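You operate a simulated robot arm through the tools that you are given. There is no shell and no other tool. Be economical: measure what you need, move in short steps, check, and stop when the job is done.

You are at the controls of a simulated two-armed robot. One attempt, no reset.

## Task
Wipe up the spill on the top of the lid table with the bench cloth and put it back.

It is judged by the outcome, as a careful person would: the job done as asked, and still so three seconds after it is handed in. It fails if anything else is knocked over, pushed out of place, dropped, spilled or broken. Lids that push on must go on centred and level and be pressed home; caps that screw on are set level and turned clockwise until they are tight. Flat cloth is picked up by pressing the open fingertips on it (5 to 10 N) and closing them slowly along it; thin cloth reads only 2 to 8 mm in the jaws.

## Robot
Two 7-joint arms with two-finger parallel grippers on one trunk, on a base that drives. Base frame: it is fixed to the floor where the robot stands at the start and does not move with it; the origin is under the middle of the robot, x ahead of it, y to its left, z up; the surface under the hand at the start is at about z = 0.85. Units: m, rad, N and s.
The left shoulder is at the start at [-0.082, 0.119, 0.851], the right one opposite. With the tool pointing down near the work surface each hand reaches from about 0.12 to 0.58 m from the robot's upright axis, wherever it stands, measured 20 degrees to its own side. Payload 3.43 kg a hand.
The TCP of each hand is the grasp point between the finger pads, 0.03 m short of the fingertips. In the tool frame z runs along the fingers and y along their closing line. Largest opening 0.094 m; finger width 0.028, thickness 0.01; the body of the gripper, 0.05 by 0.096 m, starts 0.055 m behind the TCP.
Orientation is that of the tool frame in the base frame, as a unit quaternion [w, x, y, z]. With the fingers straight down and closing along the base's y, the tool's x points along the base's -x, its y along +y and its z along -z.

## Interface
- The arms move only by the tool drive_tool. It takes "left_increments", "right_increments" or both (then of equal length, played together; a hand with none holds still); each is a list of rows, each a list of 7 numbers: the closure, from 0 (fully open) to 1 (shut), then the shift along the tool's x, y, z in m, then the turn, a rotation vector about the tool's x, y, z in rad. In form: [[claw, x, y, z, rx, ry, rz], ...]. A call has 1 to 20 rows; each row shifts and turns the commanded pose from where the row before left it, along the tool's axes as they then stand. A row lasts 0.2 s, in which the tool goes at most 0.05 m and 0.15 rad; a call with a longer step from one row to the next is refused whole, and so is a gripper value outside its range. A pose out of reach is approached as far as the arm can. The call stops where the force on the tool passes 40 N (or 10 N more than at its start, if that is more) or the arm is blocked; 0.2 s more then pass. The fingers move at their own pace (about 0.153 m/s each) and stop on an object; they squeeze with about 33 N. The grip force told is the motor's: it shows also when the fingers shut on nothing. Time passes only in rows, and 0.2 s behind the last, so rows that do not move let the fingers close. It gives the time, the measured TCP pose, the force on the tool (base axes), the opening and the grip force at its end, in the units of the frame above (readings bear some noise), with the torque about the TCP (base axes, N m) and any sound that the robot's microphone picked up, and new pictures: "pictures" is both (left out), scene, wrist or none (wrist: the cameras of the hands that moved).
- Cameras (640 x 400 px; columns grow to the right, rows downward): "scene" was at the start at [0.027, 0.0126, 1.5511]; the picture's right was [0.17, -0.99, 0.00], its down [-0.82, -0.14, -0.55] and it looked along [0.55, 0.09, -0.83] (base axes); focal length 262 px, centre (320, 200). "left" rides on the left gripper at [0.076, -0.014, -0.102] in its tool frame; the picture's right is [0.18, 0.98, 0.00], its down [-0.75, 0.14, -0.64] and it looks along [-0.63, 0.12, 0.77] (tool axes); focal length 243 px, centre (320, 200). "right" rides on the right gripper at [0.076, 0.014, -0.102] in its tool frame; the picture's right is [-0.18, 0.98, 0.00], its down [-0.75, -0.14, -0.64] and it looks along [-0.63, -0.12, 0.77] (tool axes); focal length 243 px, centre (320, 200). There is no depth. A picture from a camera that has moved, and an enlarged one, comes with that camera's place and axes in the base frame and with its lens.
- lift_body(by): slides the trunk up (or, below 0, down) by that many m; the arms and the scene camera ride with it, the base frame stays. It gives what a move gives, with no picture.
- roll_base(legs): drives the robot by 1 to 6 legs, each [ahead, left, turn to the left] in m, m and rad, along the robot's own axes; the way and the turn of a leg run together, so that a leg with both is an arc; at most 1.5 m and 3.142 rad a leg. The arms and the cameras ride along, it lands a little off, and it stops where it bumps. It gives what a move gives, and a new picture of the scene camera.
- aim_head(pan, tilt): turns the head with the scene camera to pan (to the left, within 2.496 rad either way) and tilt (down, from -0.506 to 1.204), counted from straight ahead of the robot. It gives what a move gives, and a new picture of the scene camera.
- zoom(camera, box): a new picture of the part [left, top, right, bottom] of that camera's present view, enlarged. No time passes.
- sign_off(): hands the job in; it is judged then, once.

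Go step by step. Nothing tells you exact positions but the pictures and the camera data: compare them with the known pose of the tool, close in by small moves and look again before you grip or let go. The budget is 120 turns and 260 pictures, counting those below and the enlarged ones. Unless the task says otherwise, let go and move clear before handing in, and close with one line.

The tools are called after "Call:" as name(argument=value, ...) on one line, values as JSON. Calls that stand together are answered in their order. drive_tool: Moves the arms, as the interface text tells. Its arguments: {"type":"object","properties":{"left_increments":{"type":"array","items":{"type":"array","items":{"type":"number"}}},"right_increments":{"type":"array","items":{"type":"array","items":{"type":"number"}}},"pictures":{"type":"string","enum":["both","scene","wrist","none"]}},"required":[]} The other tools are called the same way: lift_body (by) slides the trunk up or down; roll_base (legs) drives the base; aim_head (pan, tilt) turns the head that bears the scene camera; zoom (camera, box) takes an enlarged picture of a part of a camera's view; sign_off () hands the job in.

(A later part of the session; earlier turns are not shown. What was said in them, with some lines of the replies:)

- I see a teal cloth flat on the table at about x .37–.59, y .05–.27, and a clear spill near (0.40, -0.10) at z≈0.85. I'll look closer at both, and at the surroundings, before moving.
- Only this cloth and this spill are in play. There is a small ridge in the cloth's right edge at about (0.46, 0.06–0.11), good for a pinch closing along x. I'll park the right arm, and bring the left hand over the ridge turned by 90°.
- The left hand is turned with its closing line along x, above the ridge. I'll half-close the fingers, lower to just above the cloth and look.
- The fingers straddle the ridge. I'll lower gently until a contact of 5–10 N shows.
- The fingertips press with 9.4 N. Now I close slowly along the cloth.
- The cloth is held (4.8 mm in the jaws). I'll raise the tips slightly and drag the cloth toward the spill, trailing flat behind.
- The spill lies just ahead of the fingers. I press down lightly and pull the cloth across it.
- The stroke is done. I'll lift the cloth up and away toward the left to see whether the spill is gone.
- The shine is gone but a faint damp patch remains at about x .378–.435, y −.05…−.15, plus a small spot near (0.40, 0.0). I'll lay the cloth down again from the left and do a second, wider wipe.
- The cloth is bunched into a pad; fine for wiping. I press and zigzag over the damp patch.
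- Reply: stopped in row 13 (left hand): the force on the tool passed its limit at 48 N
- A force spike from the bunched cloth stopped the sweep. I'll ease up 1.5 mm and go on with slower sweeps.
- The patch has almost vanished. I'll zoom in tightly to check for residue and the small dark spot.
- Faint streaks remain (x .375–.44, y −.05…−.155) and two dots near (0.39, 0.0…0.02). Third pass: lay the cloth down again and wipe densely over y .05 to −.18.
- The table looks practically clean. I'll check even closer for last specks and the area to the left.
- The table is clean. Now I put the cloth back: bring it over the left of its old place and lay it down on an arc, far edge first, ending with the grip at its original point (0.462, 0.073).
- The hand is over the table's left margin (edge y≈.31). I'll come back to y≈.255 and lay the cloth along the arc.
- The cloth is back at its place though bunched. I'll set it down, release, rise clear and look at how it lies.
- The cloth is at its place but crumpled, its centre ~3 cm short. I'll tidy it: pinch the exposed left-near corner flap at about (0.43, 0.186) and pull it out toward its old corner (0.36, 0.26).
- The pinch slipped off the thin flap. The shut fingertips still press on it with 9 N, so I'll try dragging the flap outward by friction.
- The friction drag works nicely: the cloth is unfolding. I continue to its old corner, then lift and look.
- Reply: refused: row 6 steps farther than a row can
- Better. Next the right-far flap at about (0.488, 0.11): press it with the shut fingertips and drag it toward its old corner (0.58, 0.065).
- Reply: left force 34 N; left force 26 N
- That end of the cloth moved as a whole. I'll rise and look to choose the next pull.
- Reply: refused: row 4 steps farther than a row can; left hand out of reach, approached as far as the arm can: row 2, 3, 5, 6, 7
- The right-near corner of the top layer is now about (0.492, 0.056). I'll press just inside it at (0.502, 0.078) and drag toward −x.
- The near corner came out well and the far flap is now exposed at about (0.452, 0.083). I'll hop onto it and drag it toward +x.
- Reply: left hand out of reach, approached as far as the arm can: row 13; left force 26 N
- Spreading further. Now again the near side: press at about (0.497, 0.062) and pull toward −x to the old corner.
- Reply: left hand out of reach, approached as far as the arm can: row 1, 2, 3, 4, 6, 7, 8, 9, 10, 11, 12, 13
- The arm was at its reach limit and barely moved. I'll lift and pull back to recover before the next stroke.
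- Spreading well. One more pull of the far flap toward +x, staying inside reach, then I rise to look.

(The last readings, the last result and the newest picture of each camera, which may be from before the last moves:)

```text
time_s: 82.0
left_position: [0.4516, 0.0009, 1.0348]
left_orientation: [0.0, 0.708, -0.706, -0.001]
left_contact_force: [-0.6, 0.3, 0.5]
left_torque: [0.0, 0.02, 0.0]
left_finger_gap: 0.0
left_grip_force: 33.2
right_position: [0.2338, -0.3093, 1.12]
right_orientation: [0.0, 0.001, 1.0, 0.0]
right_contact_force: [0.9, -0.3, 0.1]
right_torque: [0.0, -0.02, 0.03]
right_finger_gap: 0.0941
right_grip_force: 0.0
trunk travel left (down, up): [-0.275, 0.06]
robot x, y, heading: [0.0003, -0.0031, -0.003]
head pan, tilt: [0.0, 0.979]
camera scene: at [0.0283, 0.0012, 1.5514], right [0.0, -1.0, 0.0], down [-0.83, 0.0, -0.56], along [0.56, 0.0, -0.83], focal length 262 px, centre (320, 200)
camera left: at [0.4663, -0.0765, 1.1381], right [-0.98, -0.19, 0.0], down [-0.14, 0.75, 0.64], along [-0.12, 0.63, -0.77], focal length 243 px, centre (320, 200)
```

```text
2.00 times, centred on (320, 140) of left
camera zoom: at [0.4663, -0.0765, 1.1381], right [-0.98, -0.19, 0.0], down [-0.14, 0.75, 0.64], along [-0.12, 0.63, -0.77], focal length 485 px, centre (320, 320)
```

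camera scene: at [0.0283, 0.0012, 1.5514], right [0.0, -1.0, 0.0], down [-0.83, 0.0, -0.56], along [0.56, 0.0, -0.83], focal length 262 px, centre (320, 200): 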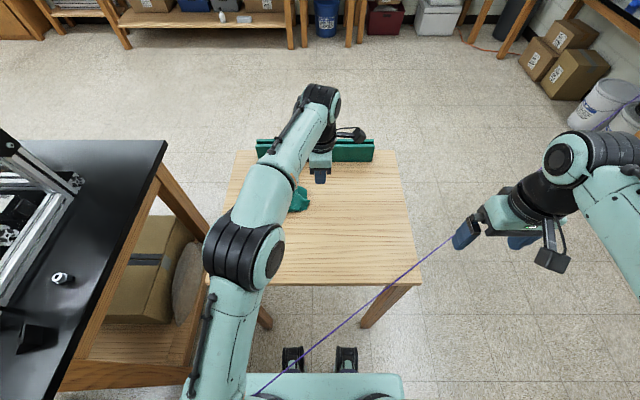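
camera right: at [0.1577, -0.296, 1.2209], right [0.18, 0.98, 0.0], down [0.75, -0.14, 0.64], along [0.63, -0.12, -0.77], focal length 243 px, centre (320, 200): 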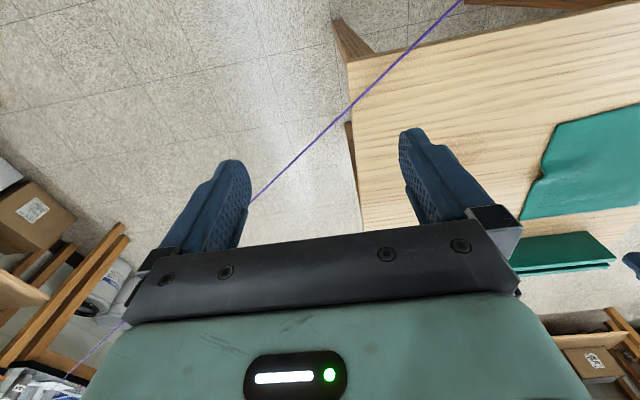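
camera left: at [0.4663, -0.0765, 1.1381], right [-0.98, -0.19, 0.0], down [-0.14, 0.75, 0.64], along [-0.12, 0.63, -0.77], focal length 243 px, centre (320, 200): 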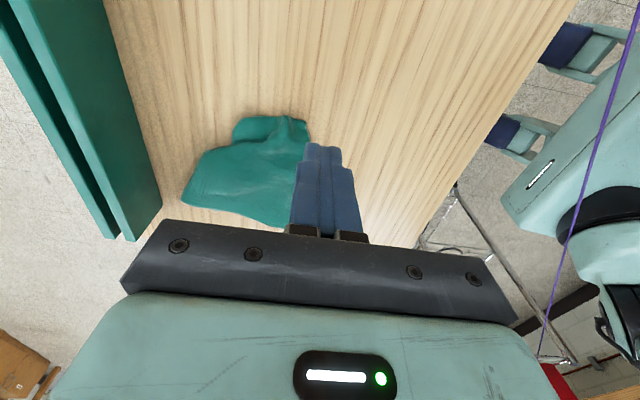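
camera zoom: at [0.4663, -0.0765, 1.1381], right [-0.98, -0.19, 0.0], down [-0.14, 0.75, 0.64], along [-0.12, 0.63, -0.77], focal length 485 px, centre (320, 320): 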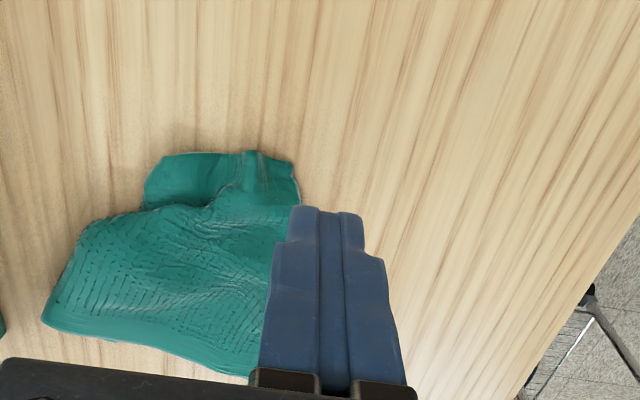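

The cloth is much flatter but has drifted about 5 cm toward +x. I'll shift the hand to see the near edge, then pull that side back.

Call:
drive_tool(left_increments=[[1, 0, 0.04, 0, 0, 0, 0], [1, 0, 0.04, 0, 0, 0, 0], [1, -0.02, 0.04, 0, 0, 0, 0], [1, -0.02, 0.02, 0, 0, 0, 0], [1, 0, 0, 0, 0, 0, 0]])

Call:
zoom(camera="left", box=[80, 40, 400, 240])

```text
time_s: 83.2
left_position: [0.3137, 0.0416, 1.0367]
left_orientation: [0.0, 0.708, -0.707, -0.002]
left_contact_force: [-0.1, -0.3, -0.3]
left_torque: [0.01, -0.01, 0.0]
left_finger_gap: 0.0
left_grip_force: 33.1
right_position: [0.233, -0.3083, 1.119]
right_orientation: [-0.001, 0.0, 1.0, 0.0]
right_contact_force: [-0.7, -0.1, -0.7]
right_torque: [-0.01, 0.04, -0.04]
right_finger_gap: 0.0939
right_grip_force: 0.0
trunk travel left (down, up): [-0.275, 0.06]
robot x, y, heading: [-0.0004, -0.0017, 0.003]
head pan, tilt: [0.0, 0.979]
camera scene: at [0.0288, 0.0001, 1.5514], right [0.0, -1.0, 0.0], down [-0.83, 0.0, -0.56], along [0.56, 0.0, -0.83], focal length 262 px, centre (320, 200)
camera left: at [0.3272, -0.0352, 1.1392], right [-0.98, -0.19, 0.0], down [-0.14, 0.75, 0.64], along [-0.12, 0.63, -0.77], focal length 243 px, centre (320, 200)
```

scene: 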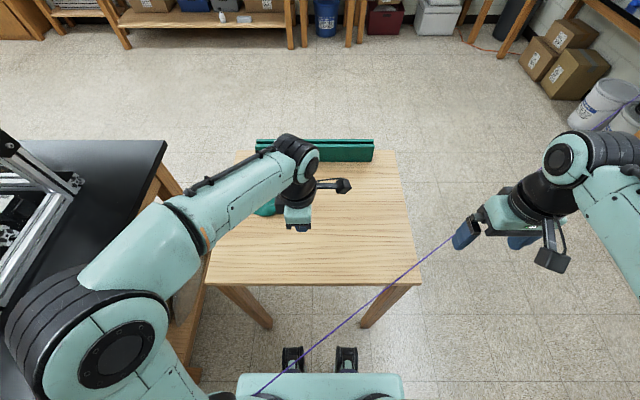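
left: 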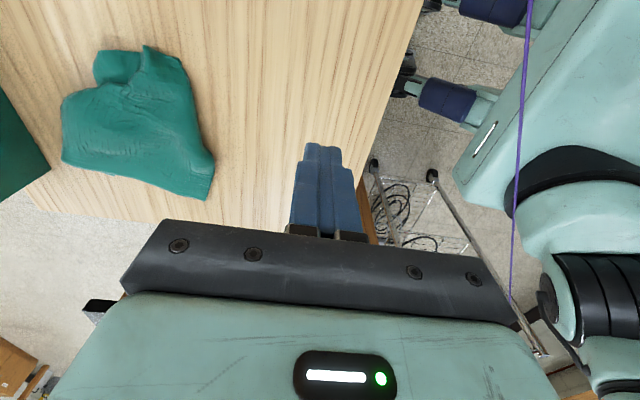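

```text
2.00 times, centred on (240, 140) of left
camera zoom: at [0.3272, -0.0352, 1.1392], right [-0.98, -0.19, 0.0], down [-0.14, 0.75, 0.64], along [-0.12, 0.63, -0.77], focal length 485 px, centre (480, 320)
```

zoom: 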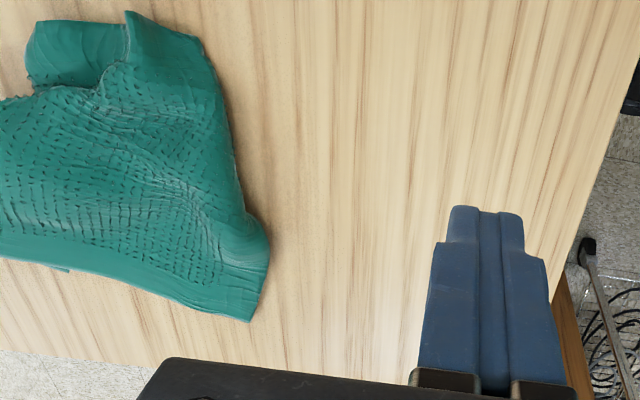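

The cloth lies fairly flat now; its left-near corner is at (0.447, 0.213). I'll press just inside it at (0.463, 0.20) and pull it toward (0.37, 0.25).

Call:
drive_tool(left_increments=[[1, -0.033, -0.03, 0, 0, 0, 0], [1, -0.033, -0.03, 0, 0, 0, 0], [1, -0.033, -0.03, 0, 0, 0, 0], [1, -0.033, -0.03, 0, 0, 0, 0], [1, -0.026, -0.03, 0.01, 0, 0, 0], [1, 0, 0, 0.045, 0, 0, 0], [1, 0, 0, 0.045, 0, 0, 0], [1, 0, 0, 0.04, 0, 0, 0], [1, 0, 0, 0.008, 0, 0, 0], [1, 0, 0, 0.004, 0, 0, 0], [1, -0.004, 0.01, 0, 0, 0, 0], [1, -0.005, 0.012, 0, 0, 0, 0], [1, -0.005, 0.012, 0, 0, 0, 0], [1, -0.005, 0.012, 0, 0, 0, 0], [1, -0.005, 0.012, 0, 0, 0, 0], [1, -0.005, 0.012, 0, 0, 0, 0], [1, -0.004, 0.01, 0, 0, 0, 0], [1, 0, 0, 0, 0, 0, 0]], pictures="wrist")

```text
time_s: 87.0
left_position: [0.3821, 0.2307, 0.885]
left_orientation: [0.001, 0.708, -0.706, -0.002]
left_contact_force: [-0.1, 0.2, 1.6]
left_torque: [-0.02, 0.0, -0.02]
left_finger_gap: 0.0
left_grip_force: 33.2
right_position: [0.233, -0.3093, 1.1199]
right_orientation: [0.0, 0.0, 1.0, 0.0]
right_contact_force: [-0.2, 0.3, 0.6]
right_torque: [0.0, -0.03, 0.02]
right_finger_gap: 0.094
right_grip_force: 0.0
trunk travel left (down, up): [-0.275, 0.06]
robot x, y, heading: [0.0013, 0.0009, 0.002]
head pan, tilt: [0.0, 0.979]
camera left: at [0.3962, 0.1542, 0.9879], right [-0.98, -0.19, 0.0], down [-0.14, 0.75, 0.64], along [-0.12, 0.63, -0.77], focal length 243 px, centre (320, 200)
```

left: 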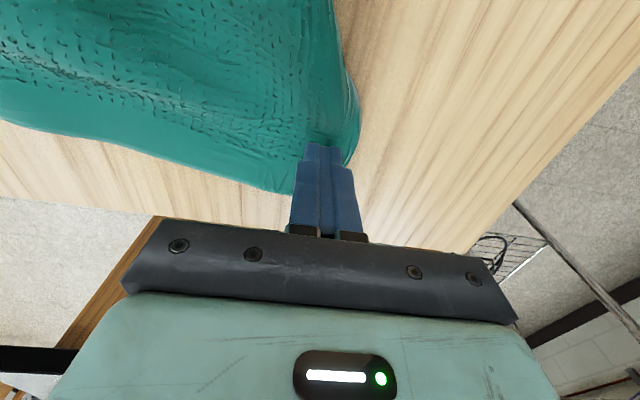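

That corner came along well. I'll lift and back off to view the whole cloth.

Call:
drive_tool(left_increments=[[1, 0, 0, -0.03, 0, 0, 0], [1, 0, 0, -0.045, 0, 0, 0], [1, 0, 0, -0.045, 0, 0, 0], [1, 0.03, 0.01, -0.03, 0, 0, 0], [1, 0.04, 0.02, 0, 0, 0, 0], [1, 0.04, 0.02, 0, 0, 0, 0], [1, 0.04, 0.02, 0, 0, 0, 0], [1, 0.04, 0, 0, 0, 0, 0], [1, 0, 0, 0, 0, 0, 0]])

Call:
zoom(camera="left", box=[40, 20, 360, 220])

```text
time_s: 89.0
left_position: [0.3137, 0.041, 1.0326]
left_orientation: [0.0, 0.707, -0.707, 0.0]
left_contact_force: [-0.2, -0.1, -0.4]
left_torque: [0.0, 0.01, 0.0]
left_finger_gap: 0.0001
left_grip_force: 33.2
right_position: [0.2336, -0.3079, 1.1191]
right_orientation: [0.0, -0.001, 1.0, 0.0]
right_contact_force: [0.1, 0.2, 1.1]
right_torque: [-0.02, -0.02, -0.01]
right_finger_gap: 0.0939
right_grip_force: 0.2
trunk travel left (down, up): [-0.275, 0.06]
robot x, y, heading: [0.0006, -0.0001, -0.0]
head pan, tilt: [0.0, 0.979]
camera scene: at [0.0282, 0.0012, 1.5514], right [0.0, -1.0, 0.0], down [-0.83, 0.0, -0.56], along [0.56, 0.0, -0.83], focal length 262 px, centre (320, 200)
camera left: at [0.3281, -0.0362, 1.1369], right [-0.98, -0.19, 0.0], down [-0.14, 0.75, 0.64], along [-0.12, 0.63, -0.77], focal length 243 px, centre (320, 200)
```

scene: 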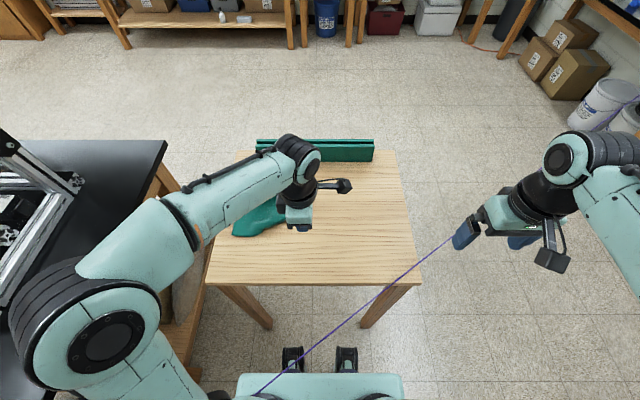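
left: 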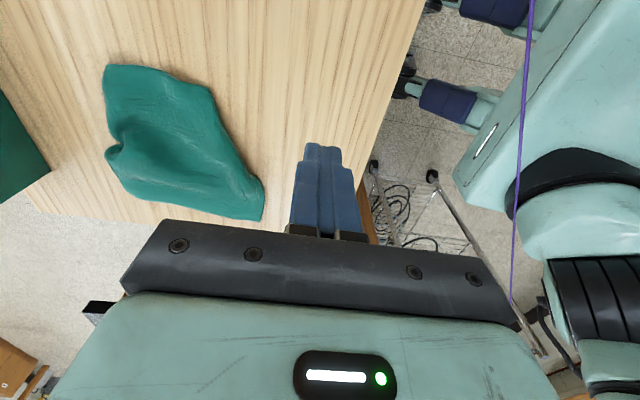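

```text
2.00 times, centred on (200, 120) of left
camera zoom: at [0.3281, -0.0362, 1.1369], right [-0.98, -0.19, 0.0], down [-0.14, 0.75, 0.64], along [-0.12, 0.63, -0.77], focal length 485 px, centre (560, 360)
```

zoom: 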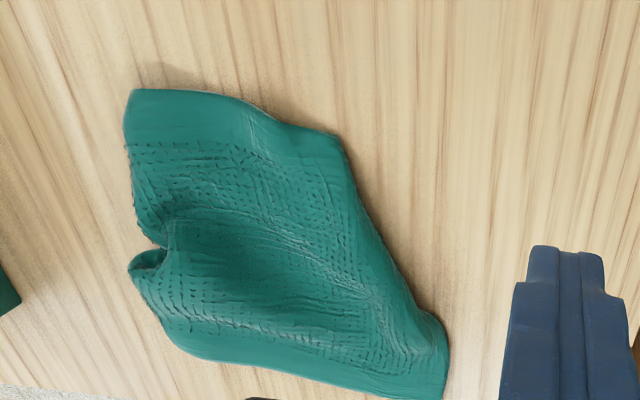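

The cloth now lies nearly flat, centred at about (0.477, 0.154) versus (0.479, 0.16) originally. I'll raise the hand clear and do a last check of the table.

Call:
drive_tool(left_increments=[[0.5, 0, 0.02, -0.04, 0, 0, 0], [0, 0, 0.02, -0.04, 0, 0, 0], [0, -0.04, 0.02, 0, 0, 0, 0], [0, -0.04, 0.01, 0, 0, 0, 0], [0, -0.04, 0, 0, 0, 0, 0], [0, 0, 0, 0, 0, 0, 0]], pictures="scene")

Call:
zoom(camera="scene", box=[200, 130, 440, 280])

Call:
zoom(camera="scene", box=[310, 195, 390, 245])

```text
time_s: 90.4
left_position: [0.2447, 0.1607, 1.116]
left_orientation: [0.0, 0.708, -0.706, -0.002]
left_contact_force: [0.2, -0.5, 0.2]
left_torque: [0.02, 0.0, 0.03]
left_finger_gap: 0.0941
left_grip_force: 0.1
right_position: [0.2344, -0.3092, 1.1195]
right_orientation: [-0.001, 0.0, 1.0, 0.001]
right_contact_force: [0.0, -0.1, -0.5]
right_torque: [0.0, 0.04, 0.02]
right_finger_gap: 0.0938
right_grip_force: 0.1
trunk travel left (down, up): [-0.275, 0.06]
robot x, y, heading: [0.0025, 0.0032, -0.0]
head pan, tilt: [0.0, 0.979]
camera scene: at [0.0287, 0.0, 1.5514], right [0.0, -1.0, 0.0], down [-0.83, 0.0, -0.56], along [0.56, 0.0, -0.83], focal length 262 px, centre (320, 200)
```

scene: 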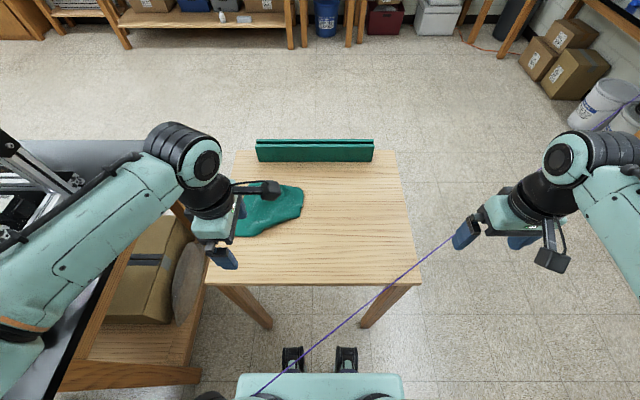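

```text
2.67 times, centred on (320, 205) of scene
camera zoom: at [0.0287, 0.0, 1.5514], right [0.0, -1.0, 0.0], down [-0.83, 0.0, -0.56], along [0.56, 0.0, -0.83], focal length 700 px, centre (320, 187)
```

zoom: 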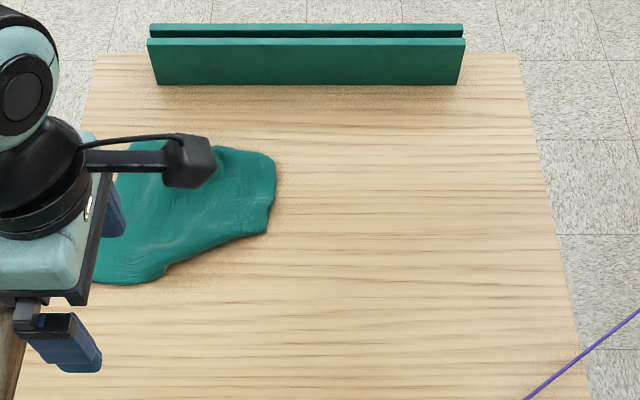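

```text
8.00 times, centred on (350, 220) of scene
camera zoom: at [0.0287, 0.0, 1.5514], right [0.0, -1.0, 0.0], down [-0.83, 0.0, -0.56], along [0.56, 0.0, -0.83], focal length 2100 px, centre (80, 40)
```

zoom: 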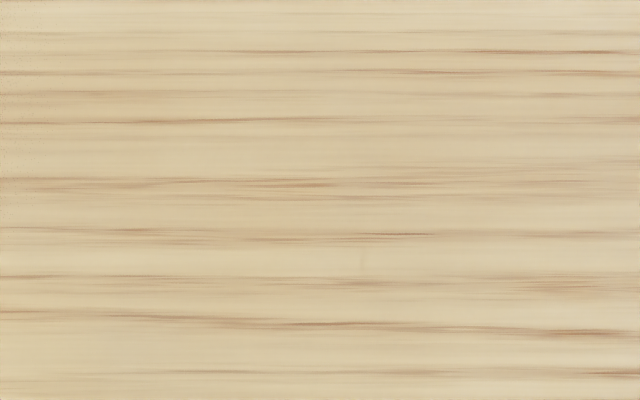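

The table is clean, the cloth lies back in its place, nothing else has moved, and both hands are clear. I hand the job in.

Call:
sign_off()

```text
The job is handed in.
```

The spill is wiped up. The cloth is back in its place on the lid table, nearly flat with a few creases and its centre within about 1 cm of where it started.
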